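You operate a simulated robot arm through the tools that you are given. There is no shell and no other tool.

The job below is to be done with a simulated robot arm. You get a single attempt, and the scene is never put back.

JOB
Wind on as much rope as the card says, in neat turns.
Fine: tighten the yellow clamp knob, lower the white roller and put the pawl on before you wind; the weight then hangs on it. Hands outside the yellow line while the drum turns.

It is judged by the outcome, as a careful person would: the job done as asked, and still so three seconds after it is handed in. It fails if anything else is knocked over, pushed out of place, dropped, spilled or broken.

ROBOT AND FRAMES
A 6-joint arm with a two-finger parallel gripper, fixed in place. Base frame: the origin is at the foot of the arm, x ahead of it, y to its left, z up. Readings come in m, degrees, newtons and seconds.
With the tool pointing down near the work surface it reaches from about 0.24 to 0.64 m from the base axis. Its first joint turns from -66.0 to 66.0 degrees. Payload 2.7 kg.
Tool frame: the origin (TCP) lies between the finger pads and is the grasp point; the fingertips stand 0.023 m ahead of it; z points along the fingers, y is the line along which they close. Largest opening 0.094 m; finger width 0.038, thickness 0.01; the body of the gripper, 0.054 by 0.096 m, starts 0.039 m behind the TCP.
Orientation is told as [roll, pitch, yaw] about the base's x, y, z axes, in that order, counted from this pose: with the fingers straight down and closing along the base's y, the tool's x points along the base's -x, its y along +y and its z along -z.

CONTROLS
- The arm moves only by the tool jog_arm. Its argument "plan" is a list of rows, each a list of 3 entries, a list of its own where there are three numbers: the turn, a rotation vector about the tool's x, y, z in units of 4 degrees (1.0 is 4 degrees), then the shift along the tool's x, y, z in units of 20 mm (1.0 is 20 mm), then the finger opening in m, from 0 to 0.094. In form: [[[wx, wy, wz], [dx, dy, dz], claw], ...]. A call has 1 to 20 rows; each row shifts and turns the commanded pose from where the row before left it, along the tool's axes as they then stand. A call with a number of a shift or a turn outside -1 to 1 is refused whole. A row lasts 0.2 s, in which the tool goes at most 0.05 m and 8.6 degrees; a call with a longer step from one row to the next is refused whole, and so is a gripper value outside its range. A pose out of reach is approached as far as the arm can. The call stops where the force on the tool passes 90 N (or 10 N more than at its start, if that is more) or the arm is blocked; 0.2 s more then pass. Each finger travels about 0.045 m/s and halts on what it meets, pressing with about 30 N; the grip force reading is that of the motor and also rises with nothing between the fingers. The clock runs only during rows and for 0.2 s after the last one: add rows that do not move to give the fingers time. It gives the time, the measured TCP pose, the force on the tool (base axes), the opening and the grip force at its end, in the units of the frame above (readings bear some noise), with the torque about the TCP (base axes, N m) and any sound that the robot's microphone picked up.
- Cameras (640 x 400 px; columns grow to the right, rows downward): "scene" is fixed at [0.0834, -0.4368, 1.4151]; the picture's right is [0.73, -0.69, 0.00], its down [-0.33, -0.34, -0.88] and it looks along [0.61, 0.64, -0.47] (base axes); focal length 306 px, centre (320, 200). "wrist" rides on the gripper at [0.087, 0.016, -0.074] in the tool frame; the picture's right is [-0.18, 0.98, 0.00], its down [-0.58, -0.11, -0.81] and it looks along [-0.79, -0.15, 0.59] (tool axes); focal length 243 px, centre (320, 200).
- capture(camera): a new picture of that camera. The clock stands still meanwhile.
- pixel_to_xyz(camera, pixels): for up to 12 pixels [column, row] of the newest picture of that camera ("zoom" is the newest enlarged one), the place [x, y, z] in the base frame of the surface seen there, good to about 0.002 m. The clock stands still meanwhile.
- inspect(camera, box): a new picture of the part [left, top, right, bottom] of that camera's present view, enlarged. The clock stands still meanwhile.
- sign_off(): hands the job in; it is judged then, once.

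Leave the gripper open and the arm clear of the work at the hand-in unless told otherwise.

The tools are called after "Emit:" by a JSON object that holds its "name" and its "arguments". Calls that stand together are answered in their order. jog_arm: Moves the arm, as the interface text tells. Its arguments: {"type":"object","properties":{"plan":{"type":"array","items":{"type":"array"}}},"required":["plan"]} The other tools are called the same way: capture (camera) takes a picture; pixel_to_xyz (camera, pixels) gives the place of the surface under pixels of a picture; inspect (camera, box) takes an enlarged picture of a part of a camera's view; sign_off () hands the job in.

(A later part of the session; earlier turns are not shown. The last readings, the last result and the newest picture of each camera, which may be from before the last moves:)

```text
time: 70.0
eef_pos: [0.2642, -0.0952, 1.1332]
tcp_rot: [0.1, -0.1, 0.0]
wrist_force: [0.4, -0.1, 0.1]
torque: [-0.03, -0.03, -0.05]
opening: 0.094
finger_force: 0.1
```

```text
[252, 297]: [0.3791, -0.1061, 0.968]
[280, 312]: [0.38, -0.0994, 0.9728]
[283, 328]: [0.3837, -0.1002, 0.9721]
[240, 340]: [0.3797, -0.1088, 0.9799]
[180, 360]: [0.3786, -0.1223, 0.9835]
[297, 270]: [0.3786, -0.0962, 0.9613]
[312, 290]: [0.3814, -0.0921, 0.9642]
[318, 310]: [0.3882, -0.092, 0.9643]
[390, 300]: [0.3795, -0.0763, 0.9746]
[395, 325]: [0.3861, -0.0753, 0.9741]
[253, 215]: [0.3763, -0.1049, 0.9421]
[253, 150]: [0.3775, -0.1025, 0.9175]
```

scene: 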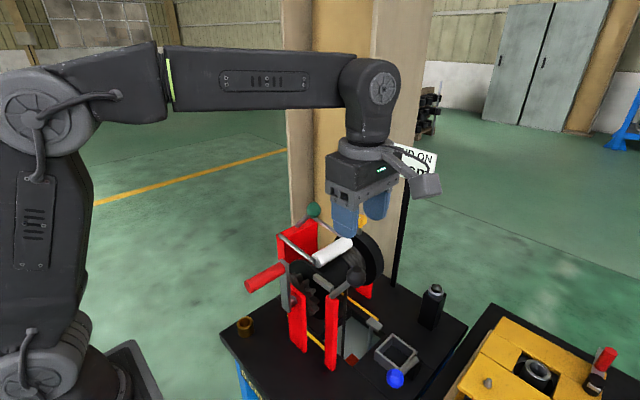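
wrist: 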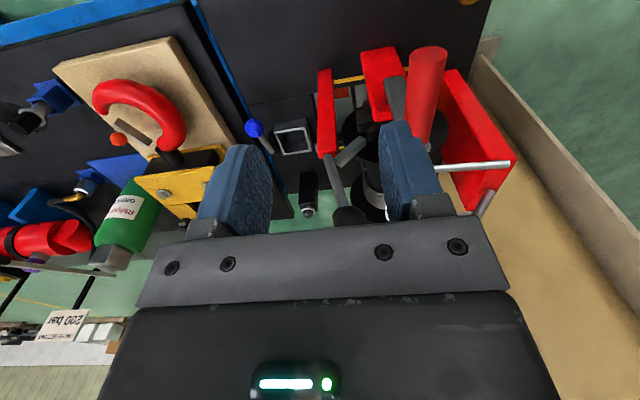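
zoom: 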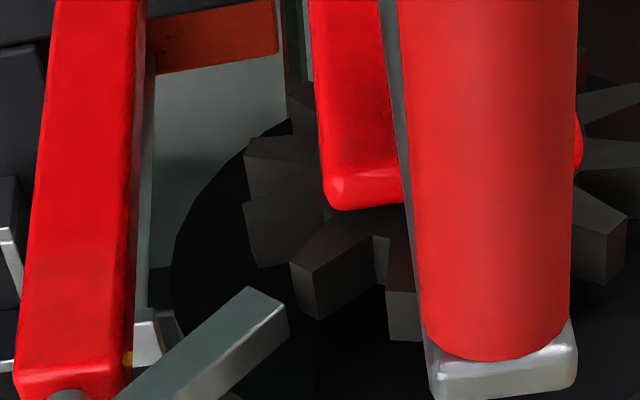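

The pawl tip's measured place is near but perhaps just outside the tooth circle. I'll double-check with the scene camera's view of the same spot.

Emit:
{"name": "inspect", "arguments": {"camera": "scene", "box": [300, 264, 348, 300]}}

```text
11.11 times, centred on (324, 282) of scene
```

zoom: 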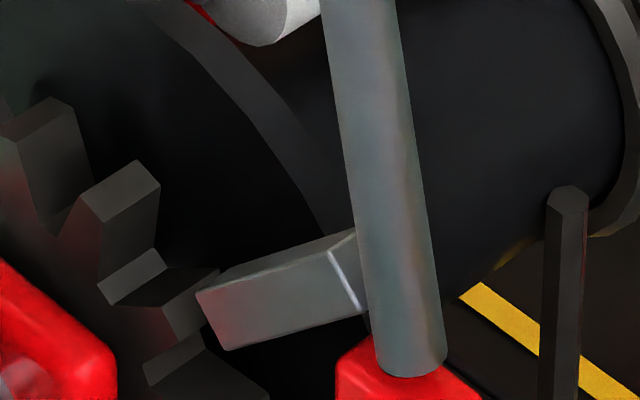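

Emit:
{"name": "pixel_to_xyz", "arguments": {"camera": "zoom", "pixels": [[205, 295], [222, 340], [250, 300], [220, 275], [190, 300], [180, 275], [130, 180], [120, 210], [45, 120], [340, 260], [185, 330], [215, 285]]}}

```text
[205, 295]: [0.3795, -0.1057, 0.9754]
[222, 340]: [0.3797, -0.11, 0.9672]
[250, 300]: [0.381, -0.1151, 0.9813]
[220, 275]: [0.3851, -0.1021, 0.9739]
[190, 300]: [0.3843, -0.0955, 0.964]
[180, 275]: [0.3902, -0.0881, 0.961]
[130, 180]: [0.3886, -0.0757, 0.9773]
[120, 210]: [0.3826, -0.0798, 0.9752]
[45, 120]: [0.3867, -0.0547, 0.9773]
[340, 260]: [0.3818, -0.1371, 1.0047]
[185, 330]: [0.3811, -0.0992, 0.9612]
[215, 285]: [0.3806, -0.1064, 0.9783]
```

Both views agree the pawl end is still about 1 cm outside the tooth tips, so it isn't engaged yet. I'll measure the ball and lever again to continue the swing.

Emit:
{"name": "inspect", "arguments": {"camera": "scene", "box": [300, 230, 372, 284]}}

Emit:
{"name": "pixel_to_xyz", "arguments": {"camera": "zoom", "pixels": [[303, 180], [235, 180], [370, 180], [303, 115], [303, 245], [340, 330], [345, 380], [250, 190], [350, 190]]}}

```text
7.41 times, centred on (336, 257) of scene
```

zoom: 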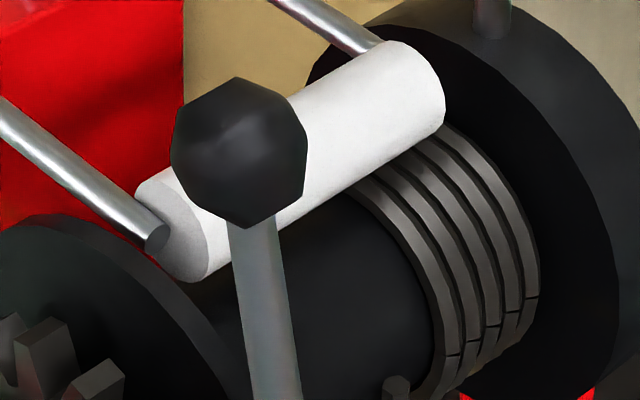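

```text
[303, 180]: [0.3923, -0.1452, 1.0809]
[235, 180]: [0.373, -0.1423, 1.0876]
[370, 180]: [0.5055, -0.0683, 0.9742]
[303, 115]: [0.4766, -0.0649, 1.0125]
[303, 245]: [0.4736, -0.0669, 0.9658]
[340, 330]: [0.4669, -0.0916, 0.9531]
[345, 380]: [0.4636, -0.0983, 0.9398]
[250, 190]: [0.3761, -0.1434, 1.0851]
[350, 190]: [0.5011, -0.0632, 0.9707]
```

From the measured points, the pawl turned about 44° and then met a firm stop, with the ball sliding in the pads. To be sure it is fully home, I'll push the ball towards +y with closed fingers from its −y side and see if it moves. First I'll position at (0.383, −0.19).

Emit:
{"name": "jog_arm", "arguments": {"plan": [[[0, 0, 0], [0, 0, -1], 0.05], [[0, 0, 0], [0, 0, -1], 0.0], [[0, 0, 0], [0, 0, -1], 0.0], [[0, 0, 0], [-1, -0.8, 0], 0.0], [[0, 0, 0], [-1, -0.8, 0], 0.0], [[0, 0, 0], [-1, -0.8, 0], 0.0], [[0, 0, 0], [-1, -0.8, 0], 0.0], [[0, 0, 0], [-1, -0.8, 0], 0.0], [[0, 0, 0], [-0.95, -0.75, 0], 0.0], [[0, 0, 0], [0, 0, 1], 0.0], [[0, 0, 0], [0, 0, 1], 0.0], [[0, 0, 0], [0, 0, 1], 0.0], [[0, 0, 0], [0, 0, 0], 0.0]]}}

Emit:
{"name": "inspect", "arguments": {"camera": "scene", "box": [260, 180, 420, 300]}}

```text
time: 72.8
eef_pos: [0.3836, -0.1907, 1.1324]
tcp_rot: [0.1, -0.1, 0.0]
wrist_force: [0.1, 0.5, -0.1]
torque: [-0.03, 0.01, -0.02]
opening: 0.0
finger_force: 29.8
```

```text
3.33 times, centred on (340, 240) of scene
```

zoom: 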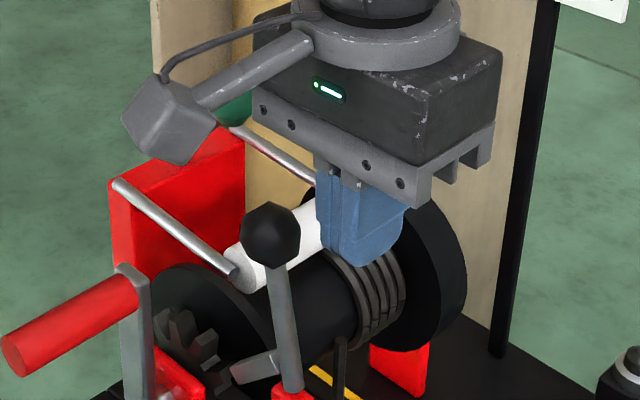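

I'm beside the ball with closed fingers. I'll go down 5 cm and move towards it, to about 7 mm short of contact.

Emit:
{"name": "jog_arm", "arguments": {"plan": [[[0, 0, 0], [0, 0, 1], 0.0], [[0, 0, 0], [0, 0, 1], 0.0], [[0, 0, 0], [0, 0, 0.5], 0.0], [[0, 0, 0], [0, 0.5, 0], 0.0], [[0, 0, 0], [0, 0.5, 0], 0.0], [[0, 0, 0], [0, 0.3, 0], 0.0], [[0, 0, 0], [0, 0, 0], 0.0]]}}

Emit:
{"name": "jog_arm", "arguments": {"plan": [[[0, 0, 0], [0, 0.25, 0], 0.0], [[0, 0, 0], [0, 0.25, 0], 0.0], [[0, 0, 0], [0, 0, 0], 0.0]]}}

Emit:
{"name": "inspect", "arguments": {"camera": "scene", "box": [280, 220, 376, 292]}}

```text
time: 74.4
eef_pos: [0.3846, -0.1627, 1.0828]
tcp_rot: [0.2, -0.1, -0.1]
wrist_force: [-0.6, -0.3, 0.1]
torque: [-0.01, 0.01, 0.03]
opening: 0.0001
finger_force: 29.9
```

```text
time: 75.2
eef_pos: [0.3837, -0.156, 1.0834]
tcp_rot: [-0.1, -0.2, -0.1]
wrist_force: [1.7, -21.2, 0.1]
torque: [-0.05, 0.04, -0.05]
opening: 0.0
finger_force: 29.9
```

```text
5.56 times, centred on (328, 256) of scene
```

zoom: 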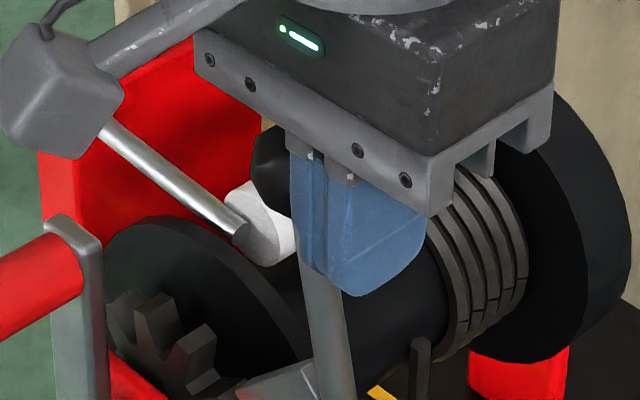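

Contact at y −0.156 and the ball resists with 21 N. I'll push 3 mm more to confirm it is a firm stop.

Emit:
{"name": "jog_arm", "arguments": {"plan": [[[0, 0, 0], [0, 0.15, 0], 0.0], [[0, 0, 0], [0, 0, 0], 0.0]]}}

Emit:
{"name": "inspect", "arguments": {"camera": "scene", "box": [300, 264, 348, 300]}}

```text
time: 75.8
eef_pos: [0.3834, -0.1542, 1.0836]
tcp_rot: [-0.4, -0.2, -0.1]
wrist_force: [4.7, -39.1, 1.1]
torque: [-0.05, -0.02, -0.12]
opening: 0.0001
finger_force: 30.5
```

```text
11.11 times, centred on (324, 282) of scene
```

zoom: 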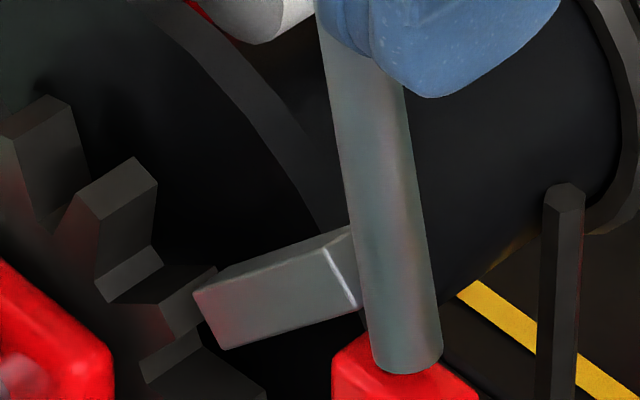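

At 39 N the ball no longer moves, so the pawl lever is fully home at its stop. All three settings are done. I'll back off, rise, and go above the crank handle at about (0.284, −0.063).

Emit:
{"name": "jog_arm", "arguments": {"plan": [[[0, 0, 0], [0, -0.5, 0], 0.0], [[0, 0, 0], [0, -1, 0], 0.0], [[0, 0, 0], [0, -0.5, -0.5], 0.0], [[0, 0, 0], [0, 0, -1], 0.03], [[0, 0, 0], [0, 0, -1], 0.06], [[0, 0, 0], [0, 0, -1], 0.06], [[0, 0, 0], [0, 0, -1], 0.06], [[0, 0, 0], [1, 0, 0], 0.06], [[0, 0, 0], [1, 0, 0], 0.06], [[0, 0, 0], [1, 0.5, 0], 0.06], [[0, 0, 0], [1, 1, 0], 0.06], [[0, 0, 0], [1, 1, 0], 0.06], [[0, 0, 0], [0, 1, 0], 0.06], [[0, 0, 0], [0, 1, 0], 0.06], [[0, 0, 0], [0, 1, 0], 0.06], [[0, 0, 0], [0, 0.9, 0], 0.06], [[0, 0, 0], [0, 0, 0], 0.06]]}}

Emit:
{"name": "capture", "arguments": {"camera": "wrist"}}

Emit:
{"name": "inspect", "arguments": {"camera": "scene", "box": [220, 180, 400, 310]}}

```text
time: 79.4
eef_pos: [0.285, -0.0631, 1.1724]
tcp_rot: [0.2, 0.0, -0.2]
wrist_force: [-0.1, 0.8, -0.4]
torque: [0.0, -0.01, 0.01]
opening: 0.06
finger_force: 0.1
```

```text
taken
```

wrist: 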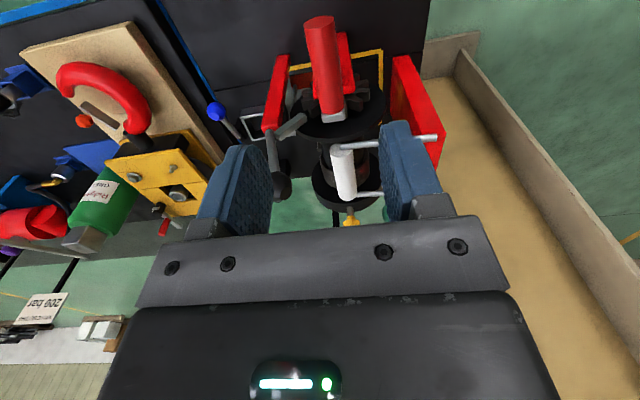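

```text
3.08 times, centred on (310, 245) of scene
```

zoom: 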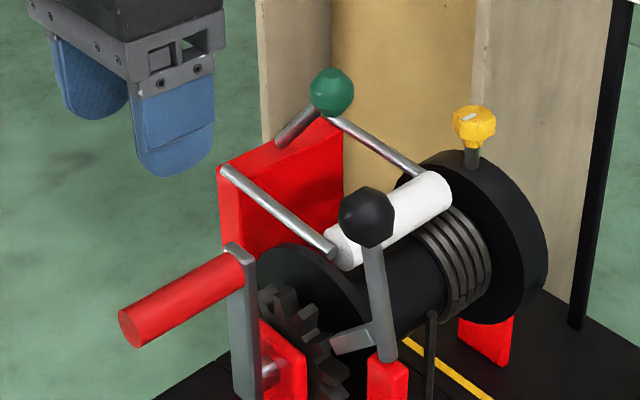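

Measuring the handle, crank arm, hub and the yellow line from this view.

Emit:
{"name": "inspect", "arguments": {"camera": "wrist", "box": [250, 10, 400, 130]}}

Emit:
{"name": "pixel_to_xyz", "arguments": {"camera": "zoom", "pixels": [[285, 60], [260, 200], [350, 180], [310, 200], [330, 320], [345, 350], [285, 120], [160, 235], [520, 150], [215, 340], [190, 300], [560, 170]]}}

```text
3.33 times, centred on (325, 70) of wrist
```

zoom: 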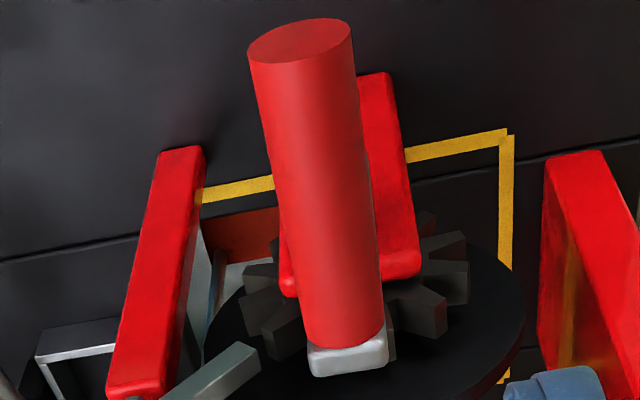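

```text
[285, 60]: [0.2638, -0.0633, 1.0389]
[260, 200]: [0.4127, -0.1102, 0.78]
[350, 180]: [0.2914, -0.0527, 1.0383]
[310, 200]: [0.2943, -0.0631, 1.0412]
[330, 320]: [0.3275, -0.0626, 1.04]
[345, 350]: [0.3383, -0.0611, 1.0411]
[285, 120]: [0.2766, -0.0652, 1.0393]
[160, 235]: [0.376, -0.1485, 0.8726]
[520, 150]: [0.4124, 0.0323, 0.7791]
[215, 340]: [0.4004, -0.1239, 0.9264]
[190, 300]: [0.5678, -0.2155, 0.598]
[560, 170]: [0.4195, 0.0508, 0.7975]
```

The handle's axis is at about y −0.0625, z 1.028, spanning x 0.262–0.332. The yellow line starts at x≈0.41, so a hand at x≈0.285 stays well outside it. I'll go down on the handle and close.

Emit:
{"name": "jog_arm", "arguments": {"plan": [[[0, 0, 0], [0, 0, 1], 0.06], [[0, 0, 0], [0, 0, 1], 0.06], [[0, 0, 0], [0, 0, 1], 0.06], [[0, 0, 0], [0, 0, 1], 0.06], [[0, 0, 0], [0, 0, 1], 0.06], [[0, 0, 0], [0, 0, 1], 0.06], [[0, 0, 0], [0, 0.02, 1], 0.06], [[0, 0, 0], [0, 0, 0.2], 0.06], [[0, 0, 0], [0, 0, 0], 0.045], [[0, 0, 0], [0, 0, 0], 0.035], [[0, 0, 0], [0, 0, 0], 0.025], [[0, 0, 0], [0, 0, 0], 0.02], [[0, 0, 0], [0, 0, 0], 0.02]]}}

Emit:
{"name": "inspect", "arguments": {"camera": "scene", "box": [200, 180, 380, 310]}}

Emit:
{"name": "capture", "arguments": {"camera": "wrist"}}

```text
time: 82.2
eef_pos: [0.2839, -0.0613, 1.0289]
tcp_rot: [0.0, -0.1, 0.0]
wrist_force: [1.5, 15.9, -2.7]
torque: [-0.06, -0.06, 0.12]
opening: 0.0271
finger_force: 7.9
```

```text
3.08 times, centred on (290, 245) of scene
```

zoom: 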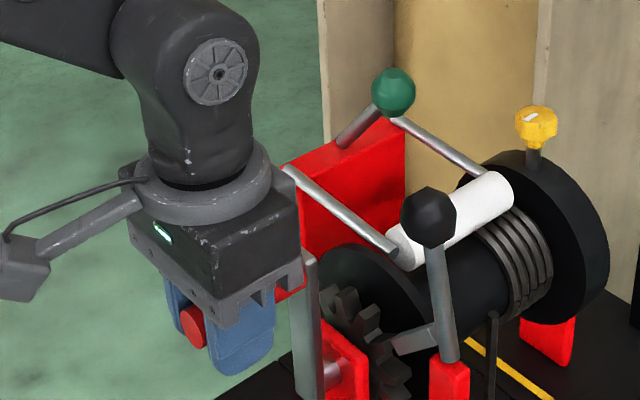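

```text
taken
```

wrist: 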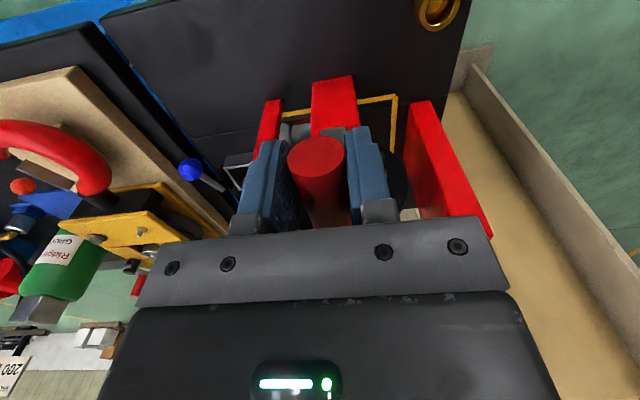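

The handle is in the grip (27 mm). I'll start winding by moving the top of the crank towards +y, since the rope hangs on the −y side. First 20°, then I'll check force, sound and counter.

Emit:
{"name": "jog_arm", "arguments": {"plan": [[[0, 0, 0], [0, 0, 0], 0.018], [[0, 0, 0], [0, 0.418, 0.018], 0.018], [[0, 0, 0], [0, 0.415, 0.055], 0.018], [[0, 0, 0], [0, 0.409, 0.09], 0.018], [[0, 0, 0], [0, 0.399, 0.126], 0.018], [[0, 0, 0], [0, 0, 0], 0.018]]}}

Emit:
{"name": "inspect", "arguments": {"camera": "scene", "box": [220, 180, 400, 310]}}

Emit:
{"name": "inspect", "arguments": {"camera": "scene", "box": [232, 360, 272, 400]}}

```text
time: 83.6
eef_pos: [0.2846, -0.0308, 1.022]
tcp_rot: [0.0, -0.1, -0.1]
wrist_force: [3.7, -19.7, 7.9]
torque: [-0.05, -0.05, 0.08]
opening: 0.0269
finger_force: 10.2
```

```text
3.08 times, centred on (310, 245) of scene
```

zoom: 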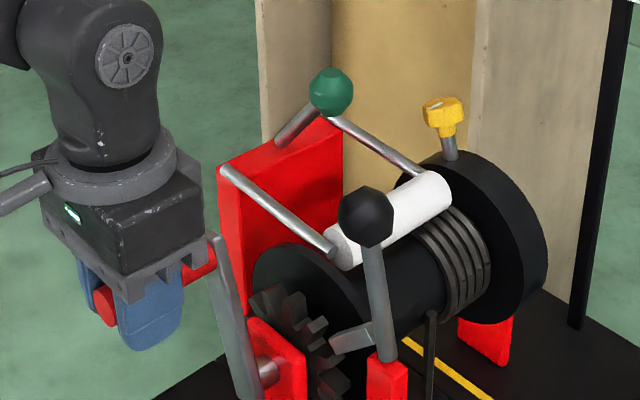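

```text
10.00 times, centred on (252, 380) of scene
```

zoom: 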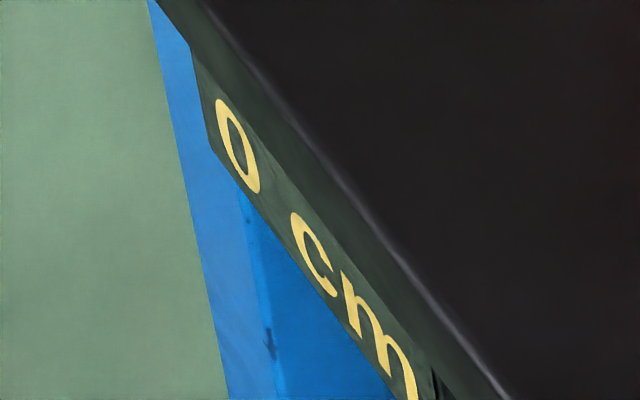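

The drum turned about 19° (the knob tilted towards +y). The counter still shows 0 cm. I'll wind on to about 60° and look for clicks.

Emit:
{"name": "jog_arm", "arguments": {"plan": [[[0, 0, 0], [0, 0.387, 0.16], 0.018], [[0, 0, 0], [0, 0.3715, 0.1934], 0.018], [[0, 0, 0], [0, 0.3532, 0.225], 0.018], [[0, 0, 0], [0, 0.3322, 0.255], 0.018], [[0, 0, 0], [0, 0.3088, 0.283], 0.018], [[0, 0, 0], [0, 0.2829, 0.3088], 0.018], [[0, 0, 0], [0, 0.255, 0.3322], 0.018], [[0, 0, 0], [0, 0.225, 0.3532], 0.018], [[0, 0, 0], [0, 0, 0], 0.018]]}}

Emit:
{"name": "inspect", "arguments": {"camera": "scene", "box": [220, 180, 400, 310]}}

Emit:
{"name": "inspect", "arguments": {"camera": "scene", "box": [232, 360, 272, 400]}}

Emit:
{"name": "inspect", "arguments": {"camera": "scene", "box": [320, 290, 400, 370]}}

```text
time: 85.6
eef_pos: [0.283, 0.0202, 0.9797]
tcp_rot: [0.1, -0.1, 0.0]
wrist_force: [-1.0, -22.7, 2.7]
torque: [0.22, -0.3, 0.2]
opening: 0.0277
finger_force: 11.0
```

```text
3.08 times, centred on (310, 245) of scene
```

zoom: 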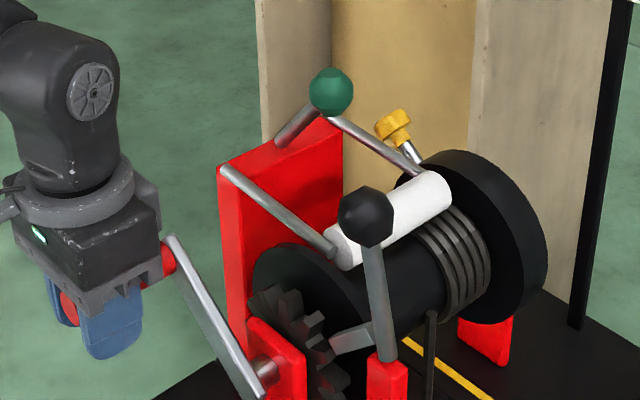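

```text
10.00 times, centred on (252, 380) of scene
```

zoom: 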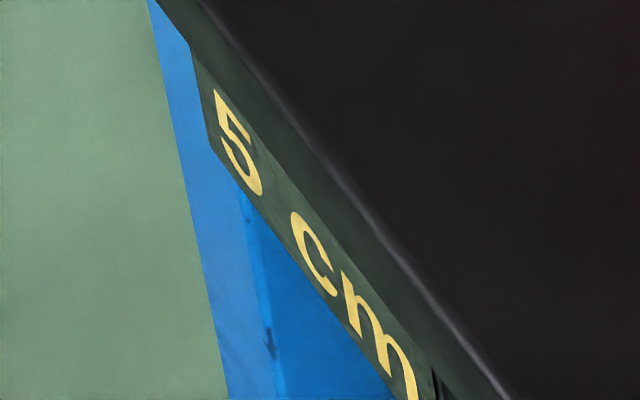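

```text
5.00 times, centred on (360, 330) of scene
```

zoom: 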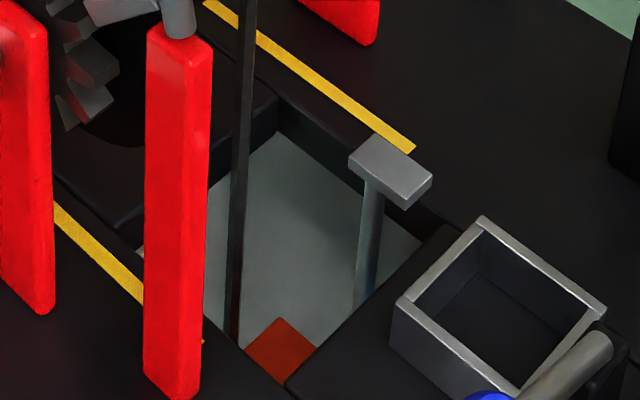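

The counter now reads "5 cm" at about 60° of crank, so it steps in 5 cm. I'll measure the weight's height to track the exact amount (it started at top z≈0.666).

Emit:
{"name": "pixel_to_xyz", "arguments": {"camera": "zoom", "pixels": [[283, 345], [275, 330], [290, 360], [265, 345], [300, 345], [285, 325], [240, 250], [235, 320]]}}

```text
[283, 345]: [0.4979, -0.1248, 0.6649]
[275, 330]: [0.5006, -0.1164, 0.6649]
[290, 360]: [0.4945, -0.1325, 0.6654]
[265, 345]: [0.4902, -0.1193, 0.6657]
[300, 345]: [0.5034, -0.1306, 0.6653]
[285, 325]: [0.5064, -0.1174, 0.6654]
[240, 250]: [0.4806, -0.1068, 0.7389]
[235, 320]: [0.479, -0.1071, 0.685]
```

The weight's top still reads 0.665, so it hasn't risen although the counter shows 5 cm. I'll look closely at the rope, coil and weight to understand whether there is slack.

Emit:
{"name": "inspect", "arguments": {"camera": "scene", "box": [310, 225, 390, 285]}}

Emit:
{"name": "inspect", "arguments": {"camera": "scene", "box": [330, 280, 380, 372]}}

Emit:
{"name": "capture", "arguments": {"camera": "wrist"}}

```text
6.67 times, centred on (350, 255) of scene
```

zoom: 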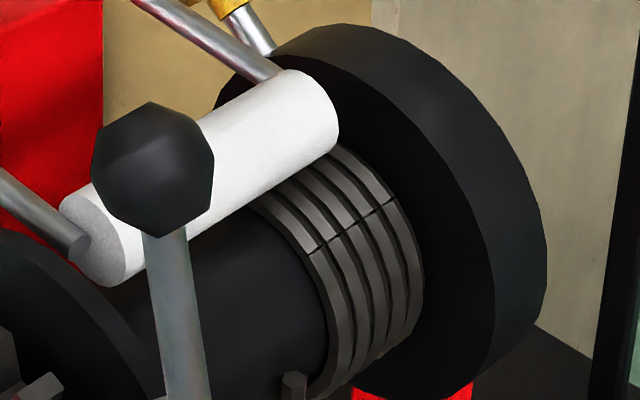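

```text
4.35 times, centred on (355, 326) of scene
```

zoom: 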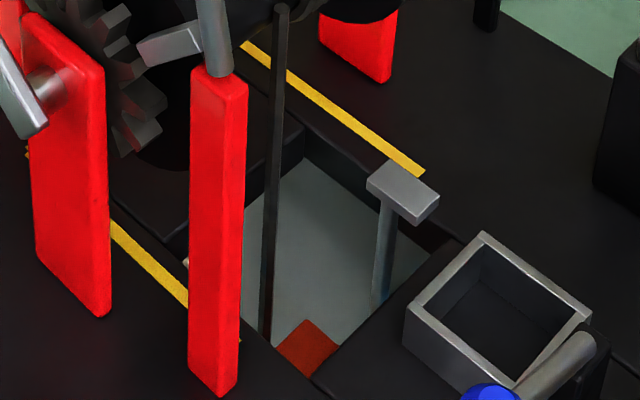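

```text
taken
```

wrist: 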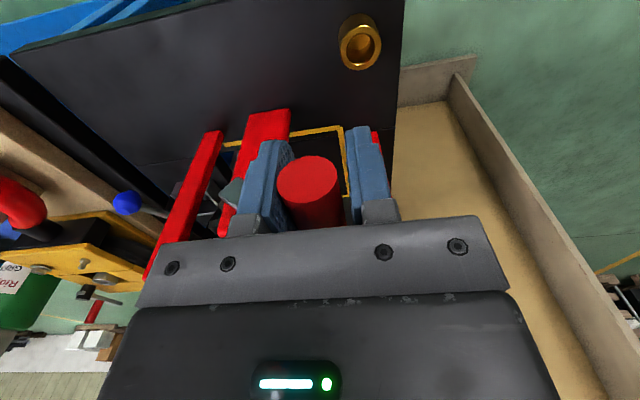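

The coil and ratchet turn with the crank as expected. I'll test whether the pawl holds by easing the handle back in small steps while still gripping it and watching the force reverse.

Emit:
{"name": "jog_arm", "arguments": {"plan": [[[0, 0, 0], [0, -0.09, -0.14], 0.018], [[0, 0, 0], [0, -0.09, -0.14], 0.018], [[0, 0, 0], [0, 0, 0], 0.018]]}}

Emit:
{"name": "jog_arm", "arguments": {"plan": [[[0, 0, 0], [0, -0.1, -0.14], 0.018], [[0, 0, 0], [0, -0.1, -0.14], 0.018], [[0, 0, 0], [0, 0, 0], 0.018]]}}

```text
time: 86.4
eef_pos: [0.2832, 0.0182, 0.9848]
tcp_rot: [0.1, 0.1, 0.0]
wrist_force: [-2.9, -6.8, -6.7]
torque: [0.48, 0.37, 0.3]
opening: 0.0239
finger_force: 45.3
```

```text
time: 87.2
eef_pos: [0.2837, 0.0133, 0.9914]
tcp_rot: [0.0, -0.1, -0.1]
wrist_force: [-11.2, -5.0, -4.2]
torque: [0.48, 0.17, 0.5]
opening: 0.0236
finger_force: 44.9
```

The force along the travel is near zero, neither held nor loaded yet. I'll keep easing back to find where the pawl catches.

Emit:
{"name": "jog_arm", "arguments": {"plan": [[[0, 0, 0], [0, -0.13, -0.16], 0.018], [[0, 0, 0], [0, -0.13, -0.16], 0.018], [[0, 0, 0], [0, 0, 0], 0.018]]}}

Emit:
{"name": "jog_arm", "arguments": {"plan": [[[0, 0, 0], [0, -0.14, -0.15], 0.018], [[0, 0, 0], [0, -0.14, -0.15], 0.018], [[0, 0, 0], [0, 0, 0], 0.018]]}}

Emit:
{"name": "inspect", "arguments": {"camera": "scene", "box": [290, 240, 362, 300]}}

Emit:
{"name": "inspect", "arguments": {"camera": "scene", "box": [232, 360, 272, 400]}}

```text
time: 88.0
eef_pos: [0.2832, 0.0081, 0.9977]
tcp_rot: [0.1, -0.1, -0.1]
wrist_force: [-5.4, -13.4, -13.9]
torque: [0.49, 0.07, 0.42]
opening: 0.0236
finger_force: 44.8
```

```text
time: 88.8
eef_pos: [0.283, 0.0006, 1.0034]
tcp_rot: [-0.1, 0.1, -0.1]
wrist_force: [-3.0, -18.8, -21.4]
torque: [0.41, -0.25, 0.33]
opening: 0.0236
finger_force: 44.6
```

```text
6.67 times, centred on (326, 270) of scene
```

zoom: 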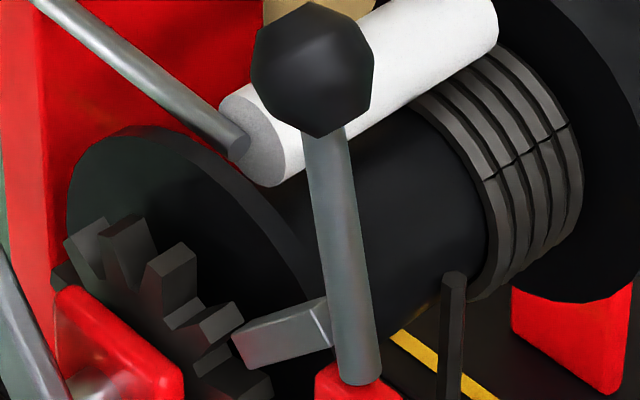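

```text
10.00 times, centred on (252, 380) of scene
```

zoom: 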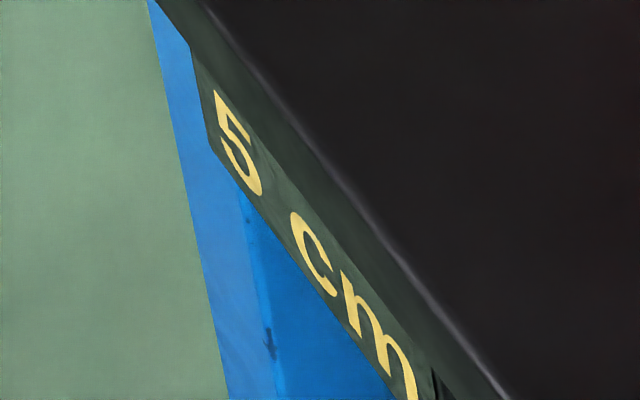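

Still no catch after 18°. The remaining force is radial, because my arc is slightly too wide. I'll correct inward and ease back another few degrees, since the tooth pitch is about 27–30°.

Emit:
{"name": "jog_arm", "arguments": {"plan": [[[0, 0, 0], [0, -0.1, 0.1], 0.018], [[0, 0, 0], [0, -0.15, -0.13], 0.018], [[0, 0, 0], [0, -0.15, -0.13], 0.018], [[0, 0, 0], [0, 0, 0], 0.018]]}}

Emit:
{"name": "jog_arm", "arguments": {"plan": [[[0, 0, 0], [0, -0.16, -0.11], 0.018], [[0, 0, 0], [0, -0.16, -0.11], 0.018], [[0, 0, 0], [0, 0, 0], 0.018]]}}

```text
time: 89.8
eef_pos: [0.2836, -0.0054, 1.009]
tcp_rot: [0.1, -0.4, -0.2]
wrist_force: [-14.6, 10.9, 10.9]
torque: [0.32, -0.24, 0.21]
opening: 0.0235
finger_force: 44.9
```

```text
time: 90.6
eef_pos: [0.284, -0.0104, 1.0114]
tcp_rot: [0.2, -0.2, 0.0]
wrist_force: [2.7, 33.0, -14.0]
torque: [-0.24, -1.08, 0.39]
opening: 0.0238
finger_force: 44.7
```

Now the handle is blocked going back (35 N along the travel) at about 33.5° of crank, so the pawl is catching and holding. I'll check the counter here.

Emit:
{"name": "inspect", "arguments": {"camera": "scene", "box": [232, 360, 272, 400]}}

Emit:
{"name": "inspect", "arguments": {"camera": "scene", "box": [290, 240, 362, 300]}}

Emit:
{"name": "pixel_to_xyz", "arguments": {"camera": "scene", "pixels": [[352, 358], [353, 360], [351, 356]]}}

```text
10.00 times, centred on (252, 380) of scene
```

zoom: 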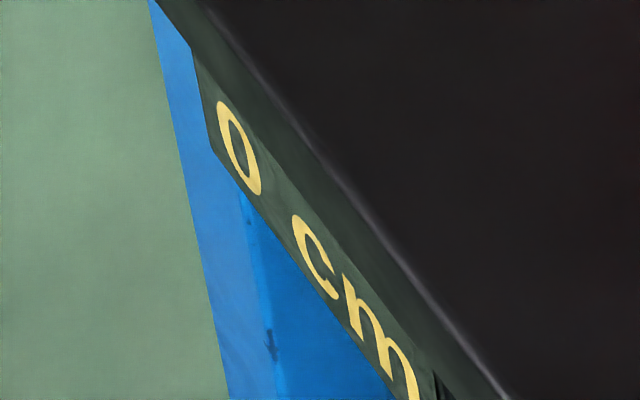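

```text
6.67 times, centred on (326, 270) of scene
```

zoom: 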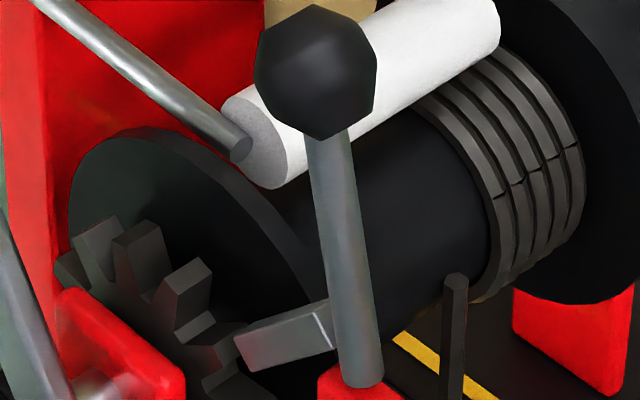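

```text
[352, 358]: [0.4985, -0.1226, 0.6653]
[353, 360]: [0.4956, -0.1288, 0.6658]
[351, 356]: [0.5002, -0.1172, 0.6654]
```

The counter is back to 0 at 33.5° and showed 5 at 41.5°. So it rounds to the nearest 5 cm, and the effective drum radius is near 4 cm (15 cm ≈ 215°). The pawl holds. I'll wind on from here to about 90°.

Emit:
{"name": "jog_arm", "arguments": {"plan": [[[0, 0, 0], [0, 0.39, 0.165], 0.018], [[0, 0, 0], [0, 0.3305, 0.2536], 0.018], [[0, 0, 0], [0, 0.3072, 0.2815], 0.018], [[0, 0, 0], [0, 0.2815, 0.3072], 0.018], [[0, 0, 0], [0, 0.2536, 0.3305], 0.018], [[0, 0, 0], [0, 0.2239, 0.3514], 0.018], [[0, 0, 0], [0, 0.1924, 0.3695], 0.018], [[0, 0, 0], [0, 0.1594, 0.3849], 0.018], [[0, 0, 0], [0, 0.1253, 0.3973], 0.018], [[0, 0, 0], [0, 0.0902, 0.4067], 0.018], [[0, 0, 0], [0, 0, 0], 0.018]]}}

Emit:
{"name": "inspect", "arguments": {"camera": "scene", "box": [200, 200, 400, 340]}}

Emit:
{"name": "inspect", "arguments": {"camera": "scene", "box": [232, 360, 272, 400]}}

```text
time: 93.0
eef_pos: [0.2843, 0.0368, 0.9474]
tcp_rot: [0.0, -0.1, 0.1]
wrist_force: [-1.5, 2.1, 14.3]
torque: [-0.31, -0.44, 0.26]
opening: 0.0238
finger_force: 45.4
```

```text
2.86 times, centred on (300, 270) of scene
```

zoom: 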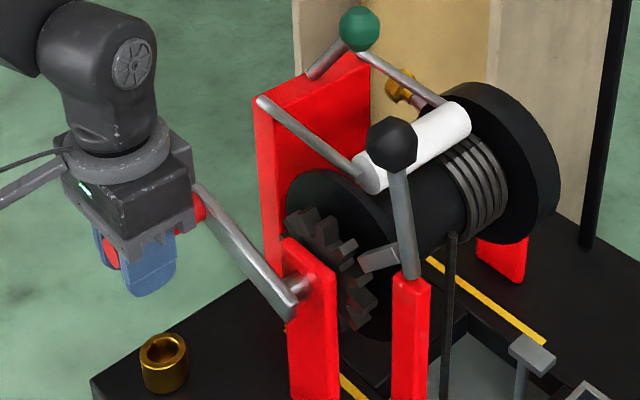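

```text
10.00 times, centred on (252, 380) of scene
```

zoom: 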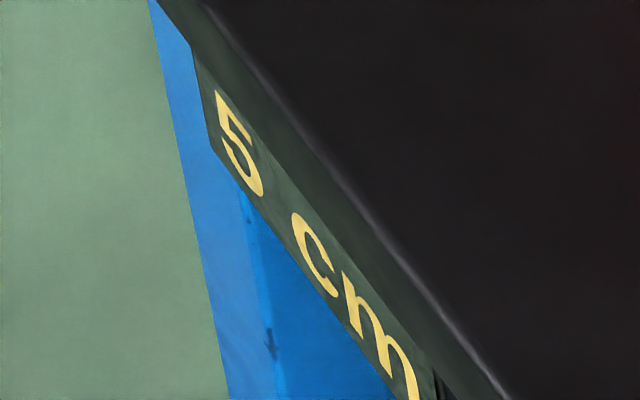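

The counter reads 5 cm at about 81°. I'll measure the crank arm and handle directly to refine the crank's centre and radius.

Emit:
{"name": "inspect", "arguments": {"camera": "scene", "box": [220, 240, 320, 320]}}

Emit:
{"name": "pixel_to_xyz", "arguments": {"camera": "zoom", "pixels": [[245, 190], [300, 245], [360, 300], [405, 330], [440, 355], [425, 350], [240, 160], [430, 310], [180, 260], [175, 290]]}}

```text
5.00 times, centred on (270, 280) of scene
```

zoom: 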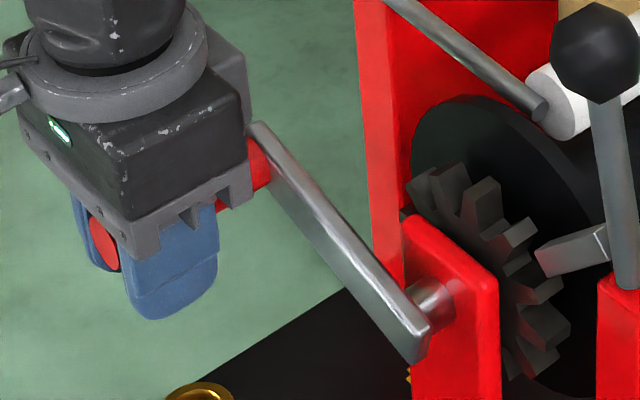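

```text
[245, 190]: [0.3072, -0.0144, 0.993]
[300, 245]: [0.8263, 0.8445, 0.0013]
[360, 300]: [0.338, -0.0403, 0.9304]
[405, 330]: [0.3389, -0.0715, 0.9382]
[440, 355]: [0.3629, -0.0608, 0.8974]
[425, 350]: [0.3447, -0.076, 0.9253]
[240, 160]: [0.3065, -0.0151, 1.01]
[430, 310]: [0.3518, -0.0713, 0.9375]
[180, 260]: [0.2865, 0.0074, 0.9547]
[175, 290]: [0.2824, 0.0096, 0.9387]
```

Emit:
{"name": "pixel_to_xyz", "arguments": {"camera": "zoom", "pixels": [[103, 243], [95, 222], [110, 262], [92, 240], [116, 250], [320, 190], [280, 150], [380, 290], [340, 240]]}}

```text
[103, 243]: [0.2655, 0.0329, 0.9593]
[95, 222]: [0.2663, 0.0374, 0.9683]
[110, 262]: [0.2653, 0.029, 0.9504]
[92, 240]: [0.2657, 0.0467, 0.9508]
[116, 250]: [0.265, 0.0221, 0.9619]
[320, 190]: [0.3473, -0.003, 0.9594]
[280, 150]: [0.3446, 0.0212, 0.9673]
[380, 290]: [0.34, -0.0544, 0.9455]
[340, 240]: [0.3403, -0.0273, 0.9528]
```

The handle's measured centre shows it is at about 74° with crank radius ≈0.10 and centre ≈(−0.062, 0.929). It slid about 1 cm up in the pads. I'll push down to about 95°, just past the next pawl lock, then regrip in a better position.

Emit:
{"name": "jog_arm", "arguments": {"plan": [[[0, 0, 0], [0, 0.03, 0.4], 0.015], [[0, 0, 0], [0, 0.03, 0.4], 0.015], [[0, 0, 0], [0, 0.02, 0.4], 0.015], [[0, 0, 0], [0, 0, 0.4], 0.015], [[0, 0, 0], [0, -0.02, 0.4], 0.015], [[0, 0, 0], [0, 0, 0], 0.015]]}}

Emit:
{"name": "inspect", "arguments": {"camera": "scene", "box": [220, 240, 320, 320]}}

Emit:
{"name": "pixel_to_xyz", "arguments": {"camera": "zoom", "pixels": [[103, 270], [100, 280], [110, 290], [100, 300], [320, 230], [280, 200], [380, 300], [340, 260], [120, 250]]}}

```text
time: 94.4
eef_pos: [0.2842, 0.0398, 0.9078]
tcp_rot: [0.3, -0.3, 0.1]
wrist_force: [-7.2, 66.2, 4.7]
torque: [-1.09, -0.54, -0.34]
opening: 0.0237
finger_force: 45.5
```

```text
5.00 times, centred on (270, 280) of scene
```

zoom: 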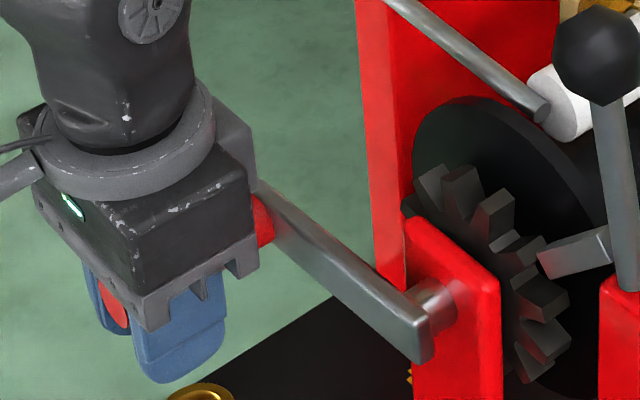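

```text
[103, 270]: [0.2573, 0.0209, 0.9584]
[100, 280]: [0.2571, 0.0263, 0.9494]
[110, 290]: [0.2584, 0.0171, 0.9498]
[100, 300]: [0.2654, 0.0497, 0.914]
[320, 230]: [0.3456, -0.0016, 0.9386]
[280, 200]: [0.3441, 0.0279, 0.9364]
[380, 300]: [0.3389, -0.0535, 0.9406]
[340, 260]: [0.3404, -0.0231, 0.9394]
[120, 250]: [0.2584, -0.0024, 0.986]
```

The arm is now about level (93°), with a strong radial force because the handle sits 2 mm further out than my path. I'll relieve that, and ease up slightly so the pawl takes the load.

Emit:
{"name": "jog_arm", "arguments": {"plan": [[[0, 0, 0], [0, 0.1, 0], 0.015], [[0, 0, 0], [0, 0, 0], 0.015]]}}

Emit:
{"name": "jog_arm", "arguments": {"plan": [[[0, 0, 0], [0, 0, -0.1], 0.015], [[0, 0, 0], [0, 0, -0.1], 0.015], [[0, 0, 0], [0, 0, 0], 0.015]]}}

Emit:
{"name": "inspect", "arguments": {"camera": "scene", "box": [232, 360, 272, 400]}}

```text
time: 95.0
eef_pos: [0.2845, 0.0403, 0.9069]
tcp_rot: [0.0, -0.3, 0.1]
wrist_force: [-3.7, 44.3, 1.8]
torque: [-0.47, -0.99, -0.19]
opening: 0.0237
finger_force: 45.1
```

```text
time: 95.8
eef_pos: [0.2833, 0.0397, 0.9106]
tcp_rot: [-0.1, -0.1, 0.1]
wrist_force: [-0.9, 45.5, 3.4]
torque: [-0.41, 0.35, -0.16]
opening: 0.0238
finger_force: 45.0
```

```text
10.00 times, centred on (252, 380) of scene
```

zoom: 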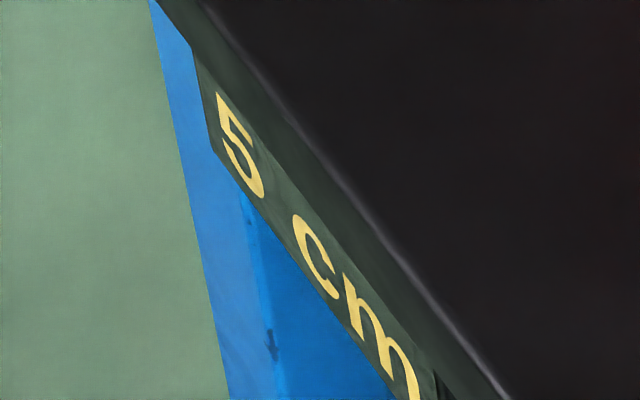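

Emit:
{"name": "jog_arm", "arguments": {"plan": [[[0, 0, 0], [0, 0.1, 0], 0.015], [[0, 0, 0], [0, 0.1, 0], 0.015], [[0, 0, 0], [0, 0, 0], 0.015]]}}

Emit:
{"name": "jog_arm", "arguments": {"plan": [[[0, 0, 0], [0, 0, -0.15], 0.015], [[0, 0, 0], [0, 0, -0.15], 0.015], [[0, 0, 0], [0, 0, 0], 0.015]]}}

Emit:
{"name": "inspect", "arguments": {"camera": "scene", "box": [220, 240, 320, 320]}}

Emit:
{"name": "pixel_to_xyz", "arguments": {"camera": "zoom", "pixels": [[320, 230], [280, 195], [380, 300], [340, 260], [360, 280]]}}

```text
time: 96.6
eef_pos: [0.2847, 0.0405, 0.911]
tcp_rot: [0.0, -0.1, 0.0]
wrist_force: [7.1, -32.5, 11.2]
torque: [0.37, -1.13, 0.48]
opening: 0.0237
finger_force: 45.0
```

```text
time: 97.4
eef_pos: [0.2827, 0.0413, 0.9164]
tcp_rot: [-0.1, 0.3, 0.0]
wrist_force: [18.1, -44.4, -34.9]
torque: [0.84, 0.41, 0.63]
opening: 0.0236
finger_force: 45.4
```

```text
5.00 times, centred on (270, 280) of scene
```

zoom: 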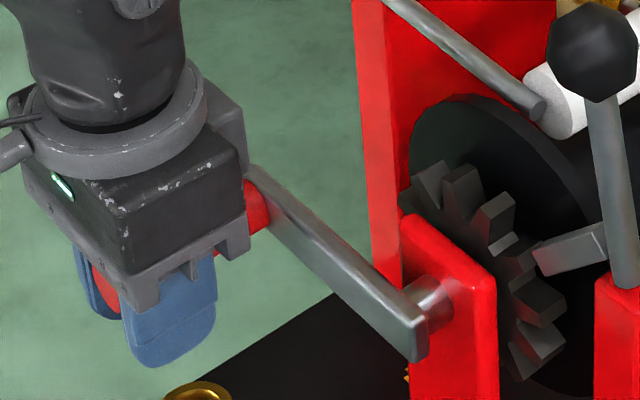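

```text
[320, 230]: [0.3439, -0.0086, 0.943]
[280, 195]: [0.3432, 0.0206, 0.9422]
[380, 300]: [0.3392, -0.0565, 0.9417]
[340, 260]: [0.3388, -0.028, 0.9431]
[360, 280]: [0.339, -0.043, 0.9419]
```

The pawl is now holding at about 91° (−35 N when I try to raise the handle). I'll open, move up 2 cm so the handle sits lower in the fingers, and regrip.

Emit:
{"name": "jog_arm", "arguments": {"plan": [[[0, 0, 0], [0, 0, 0], 0.035], [[0, 0, 0], [0, 0, 0], 0.05], [[0, 0, 0], [0, -0.1, 0], 0.05], [[0, 0, 0], [0, 0, -0.5], 0.05], [[0, 0, 0], [0, 0, -0.45], 0.05], [[0, 0, 0], [0, 0, 0], 0.05]]}}

Emit:
{"name": "inspect", "arguments": {"camera": "scene", "box": [220, 240, 320, 320]}}

Emit:
{"name": "capture", "arguments": {"camera": "wrist"}}

```text
time: 98.8
eef_pos: [0.2838, 0.0421, 0.9347]
tcp_rot: [0.1, -0.1, 0.0]
wrist_force: [-0.2, -0.4, -0.5]
torque: [-0.02, -0.03, -0.01]
opening: 0.0502
finger_force: 0.1
```

```text
5.00 times, centred on (270, 280) of scene
```

zoom: 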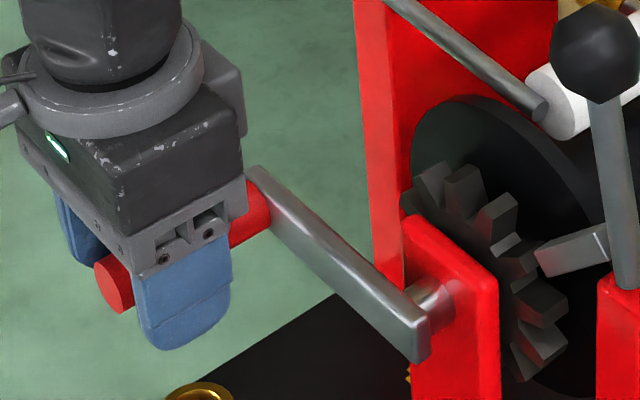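

```text
taken
```

wrist: 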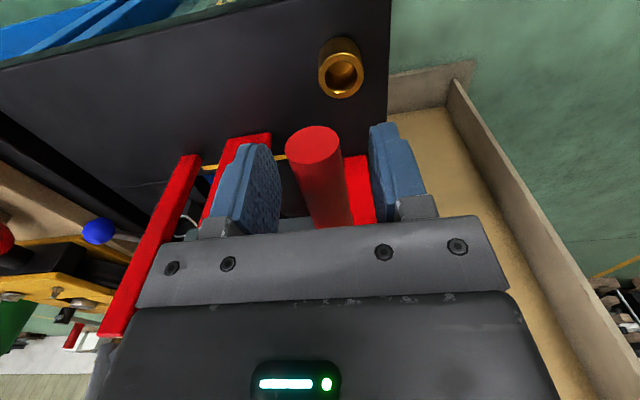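

The crank stays put at about level with the hand off, so the pawl holds the load. I'll measure the handle's position.

Emit:
{"name": "pixel_to_xyz", "arguments": {"camera": "zoom", "pixels": [[113, 283], [105, 265], [120, 300], [245, 215], [285, 200], [320, 235], [360, 280], [400, 310], [415, 340], [97, 280]]}}

Emit:
{"name": "pixel_to_xyz", "arguments": {"camera": "wrist", "pixels": [[313, 145], [288, 145], [338, 145], [313, 180], [300, 180], [335, 180], [345, 70], [330, 95]]}}

```text
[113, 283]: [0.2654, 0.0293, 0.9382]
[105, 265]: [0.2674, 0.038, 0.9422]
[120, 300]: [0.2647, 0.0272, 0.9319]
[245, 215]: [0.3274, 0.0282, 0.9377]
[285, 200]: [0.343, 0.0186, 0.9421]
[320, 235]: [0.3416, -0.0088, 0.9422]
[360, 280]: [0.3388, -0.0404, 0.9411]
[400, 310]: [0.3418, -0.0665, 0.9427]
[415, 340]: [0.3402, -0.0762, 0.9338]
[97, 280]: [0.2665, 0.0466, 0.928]
```

```text
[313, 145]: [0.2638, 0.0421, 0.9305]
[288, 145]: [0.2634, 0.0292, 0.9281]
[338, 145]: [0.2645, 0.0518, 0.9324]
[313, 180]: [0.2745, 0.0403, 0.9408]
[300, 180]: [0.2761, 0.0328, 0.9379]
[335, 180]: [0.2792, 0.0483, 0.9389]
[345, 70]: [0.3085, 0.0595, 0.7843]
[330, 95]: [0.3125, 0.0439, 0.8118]
```

The crank is level, exactly at 90°, and the earlier lock was at about 30°. So the pawl locks every 30° from the start position. The best lock for 15 cm will be 210° (7 teeth, about 15 cm at r≈4.1 cm). I'll regrip the handle, slightly low in the fingers.

Emit:
{"name": "jog_arm", "arguments": {"plan": [[[0, 0, 0], [0, -0.08, -0.2], 0.05], [[0, 0, 0], [0, 0, 0], 0.04], [[0, 0, 0], [0, 0, 0], 0.03], [[0, 0, 0], [0, 0, 0], 0.02], [[0, 0, 0], [0, 0, 0], 0.012], [[0, 0, 0], [0, 0, 0], 0.012]]}}

```text
time: 100.2
eef_pos: [0.2842, 0.0395, 0.9404]
tcp_rot: [0.1, -0.3, 0.1]
wrist_force: [-3.2, 20.5, -1.3]
torque: [0.32, 0.21, 0.18]
opening: 0.0241
finger_force: 45.1
```

Gripped at 24 mm. I'll ease 1.5 mm in +y and wind down to about 110°.

Emit:
{"name": "jog_arm", "arguments": {"plan": [[[0, 0, 0], [0, 0.08, 0], 0.012], [[0, 0, 0], [0, -0.019, 0.4358], 0.012], [[0, 0, 0], [0, -0.0569, 0.4325], 0.012], [[0, 0, 0], [0, -0.0944, 0.4259], 0.012], [[0, 0, 0], [0, -0.1312, 0.416], 0.012], [[0, 0, 0], [0, 0, 0], 0.012]]}}

Emit:
{"name": "inspect", "arguments": {"camera": "scene", "box": [220, 240, 320, 320]}}

Emit:
{"name": "pixel_to_xyz", "arguments": {"camera": "zoom", "pixels": [[285, 230], [320, 255], [360, 290], [300, 240], [340, 270], [400, 315]]}}

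Emit:
{"name": "inspect", "arguments": {"camera": "scene", "box": [232, 360, 272, 400]}}

```text
time: 101.6
eef_pos: [0.283, 0.0353, 0.9063]
tcp_rot: [0.2, -0.3, 0.0]
wrist_force: [-5.1, 16.5, 7.9]
torque: [-0.12, -0.77, 0.35]
opening: 0.024
finger_force: 45.2
```

```text
5.00 times, centred on (270, 280) of scene
```

zoom: 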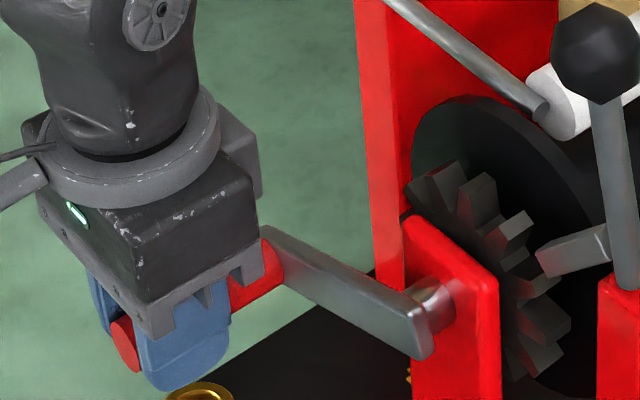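

```text
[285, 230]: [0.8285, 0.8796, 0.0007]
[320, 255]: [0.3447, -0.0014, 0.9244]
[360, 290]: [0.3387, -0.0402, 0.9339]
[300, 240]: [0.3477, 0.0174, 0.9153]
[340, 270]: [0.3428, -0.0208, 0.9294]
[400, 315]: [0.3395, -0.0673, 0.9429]
```

```text
10.00 times, centred on (252, 380) of scene
```

zoom: 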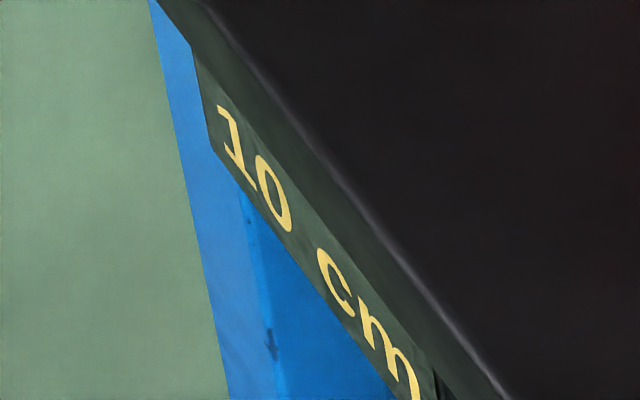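

The counter turned to "10 cm" by about 108°, which fits r≥4 cm. No slip this time. I'll continue to about 150°.

Emit:
{"name": "jog_arm", "arguments": {"plan": [[[0, 0, 0], [0, -0.12, 0.403], 0.012], [[0, 0, 0], [0, -0.18, 0.3869], 0.012], [[0, 0, 0], [0, -0.2344, 0.3679], 0.012], [[0, 0, 0], [0, -0.2655, 0.3461], 0.012], [[0, 0, 0], [0, -0.2947, 0.3216], 0.012], [[0, 0, 0], [0, -0.3216, 0.2947], 0.012], [[0, 0, 0], [0, 0, 0], 0.012]]}}

Emit:
{"name": "inspect", "arguments": {"camera": "scene", "box": [220, 240, 320, 320]}}

Emit:
{"name": "capture", "arguments": {"camera": "wrist"}}

```text
time: 103.2
eef_pos: [0.2861, 0.0084, 0.8637]
tcp_rot: [0.1, -0.1, 0.2]
wrist_force: [-1.4, 49.6, -21.1]
torque: [-0.3, -0.1, -0.16]
opening: 0.0337
finger_force: 24.7
```

```text
5.00 times, centred on (270, 280) of scene
```

zoom: 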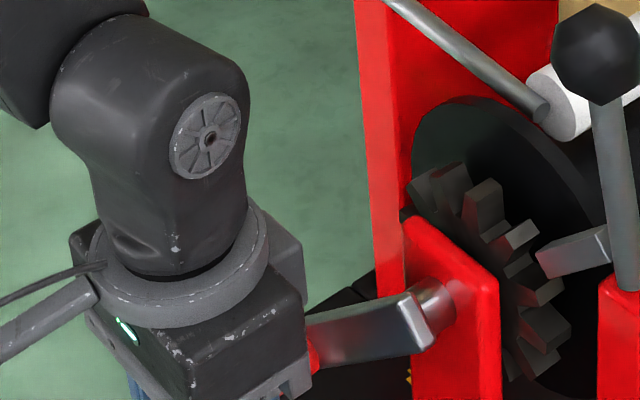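

```text
taken
```

wrist: 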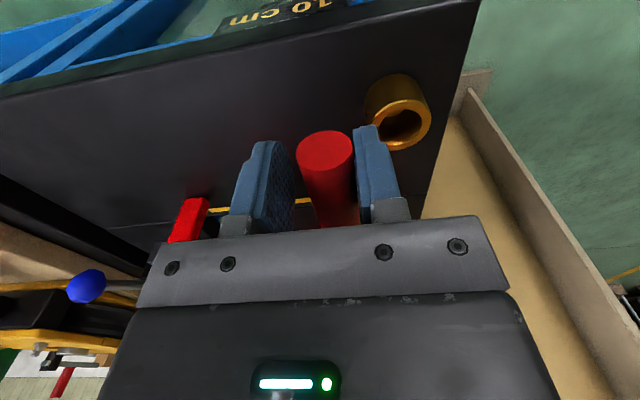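

The fingers were forced slightly open by a 50 N outward radial force, so my arc is cutting about 5 mm inside the true circle. I'll measure the arm angle before correcting.

Emit:
{"name": "pixel_to_xyz", "arguments": {"camera": "wrist", "pixels": [[325, 150], [300, 150], [350, 150], [328, 190], [325, 135], [345, 190], [395, 95], [400, 130]]}}

Emit:
{"name": "inspect", "arguments": {"camera": "scene", "box": [270, 280, 320, 330]}}

Emit:
{"name": "pixel_to_xyz", "arguments": {"camera": "zoom", "pixels": [[200, 120], [250, 120], [300, 100], [330, 100], [330, 150], [280, 130], [390, 120]]}}

```text
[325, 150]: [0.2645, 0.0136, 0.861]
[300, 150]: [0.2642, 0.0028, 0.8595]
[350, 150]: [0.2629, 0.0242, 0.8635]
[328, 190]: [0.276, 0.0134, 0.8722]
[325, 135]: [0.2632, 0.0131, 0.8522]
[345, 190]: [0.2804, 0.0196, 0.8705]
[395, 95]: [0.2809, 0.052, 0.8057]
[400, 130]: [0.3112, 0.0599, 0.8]
```

```text
8.00 times, centred on (295, 305) of scene
```

zoom: 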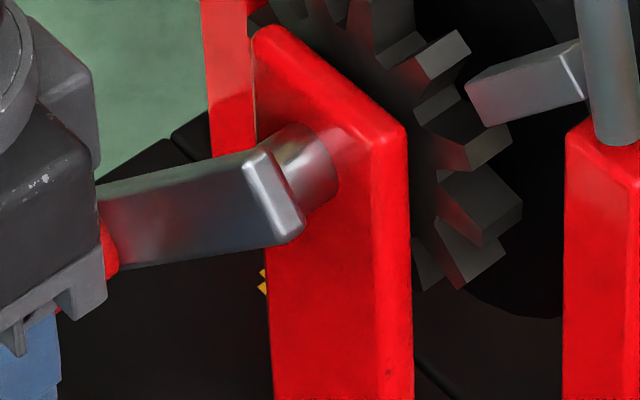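

```text
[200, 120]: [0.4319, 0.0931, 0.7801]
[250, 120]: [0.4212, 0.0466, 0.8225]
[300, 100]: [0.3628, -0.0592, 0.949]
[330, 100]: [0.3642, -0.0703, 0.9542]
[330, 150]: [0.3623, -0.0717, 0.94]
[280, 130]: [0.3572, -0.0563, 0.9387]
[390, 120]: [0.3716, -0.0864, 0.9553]
```

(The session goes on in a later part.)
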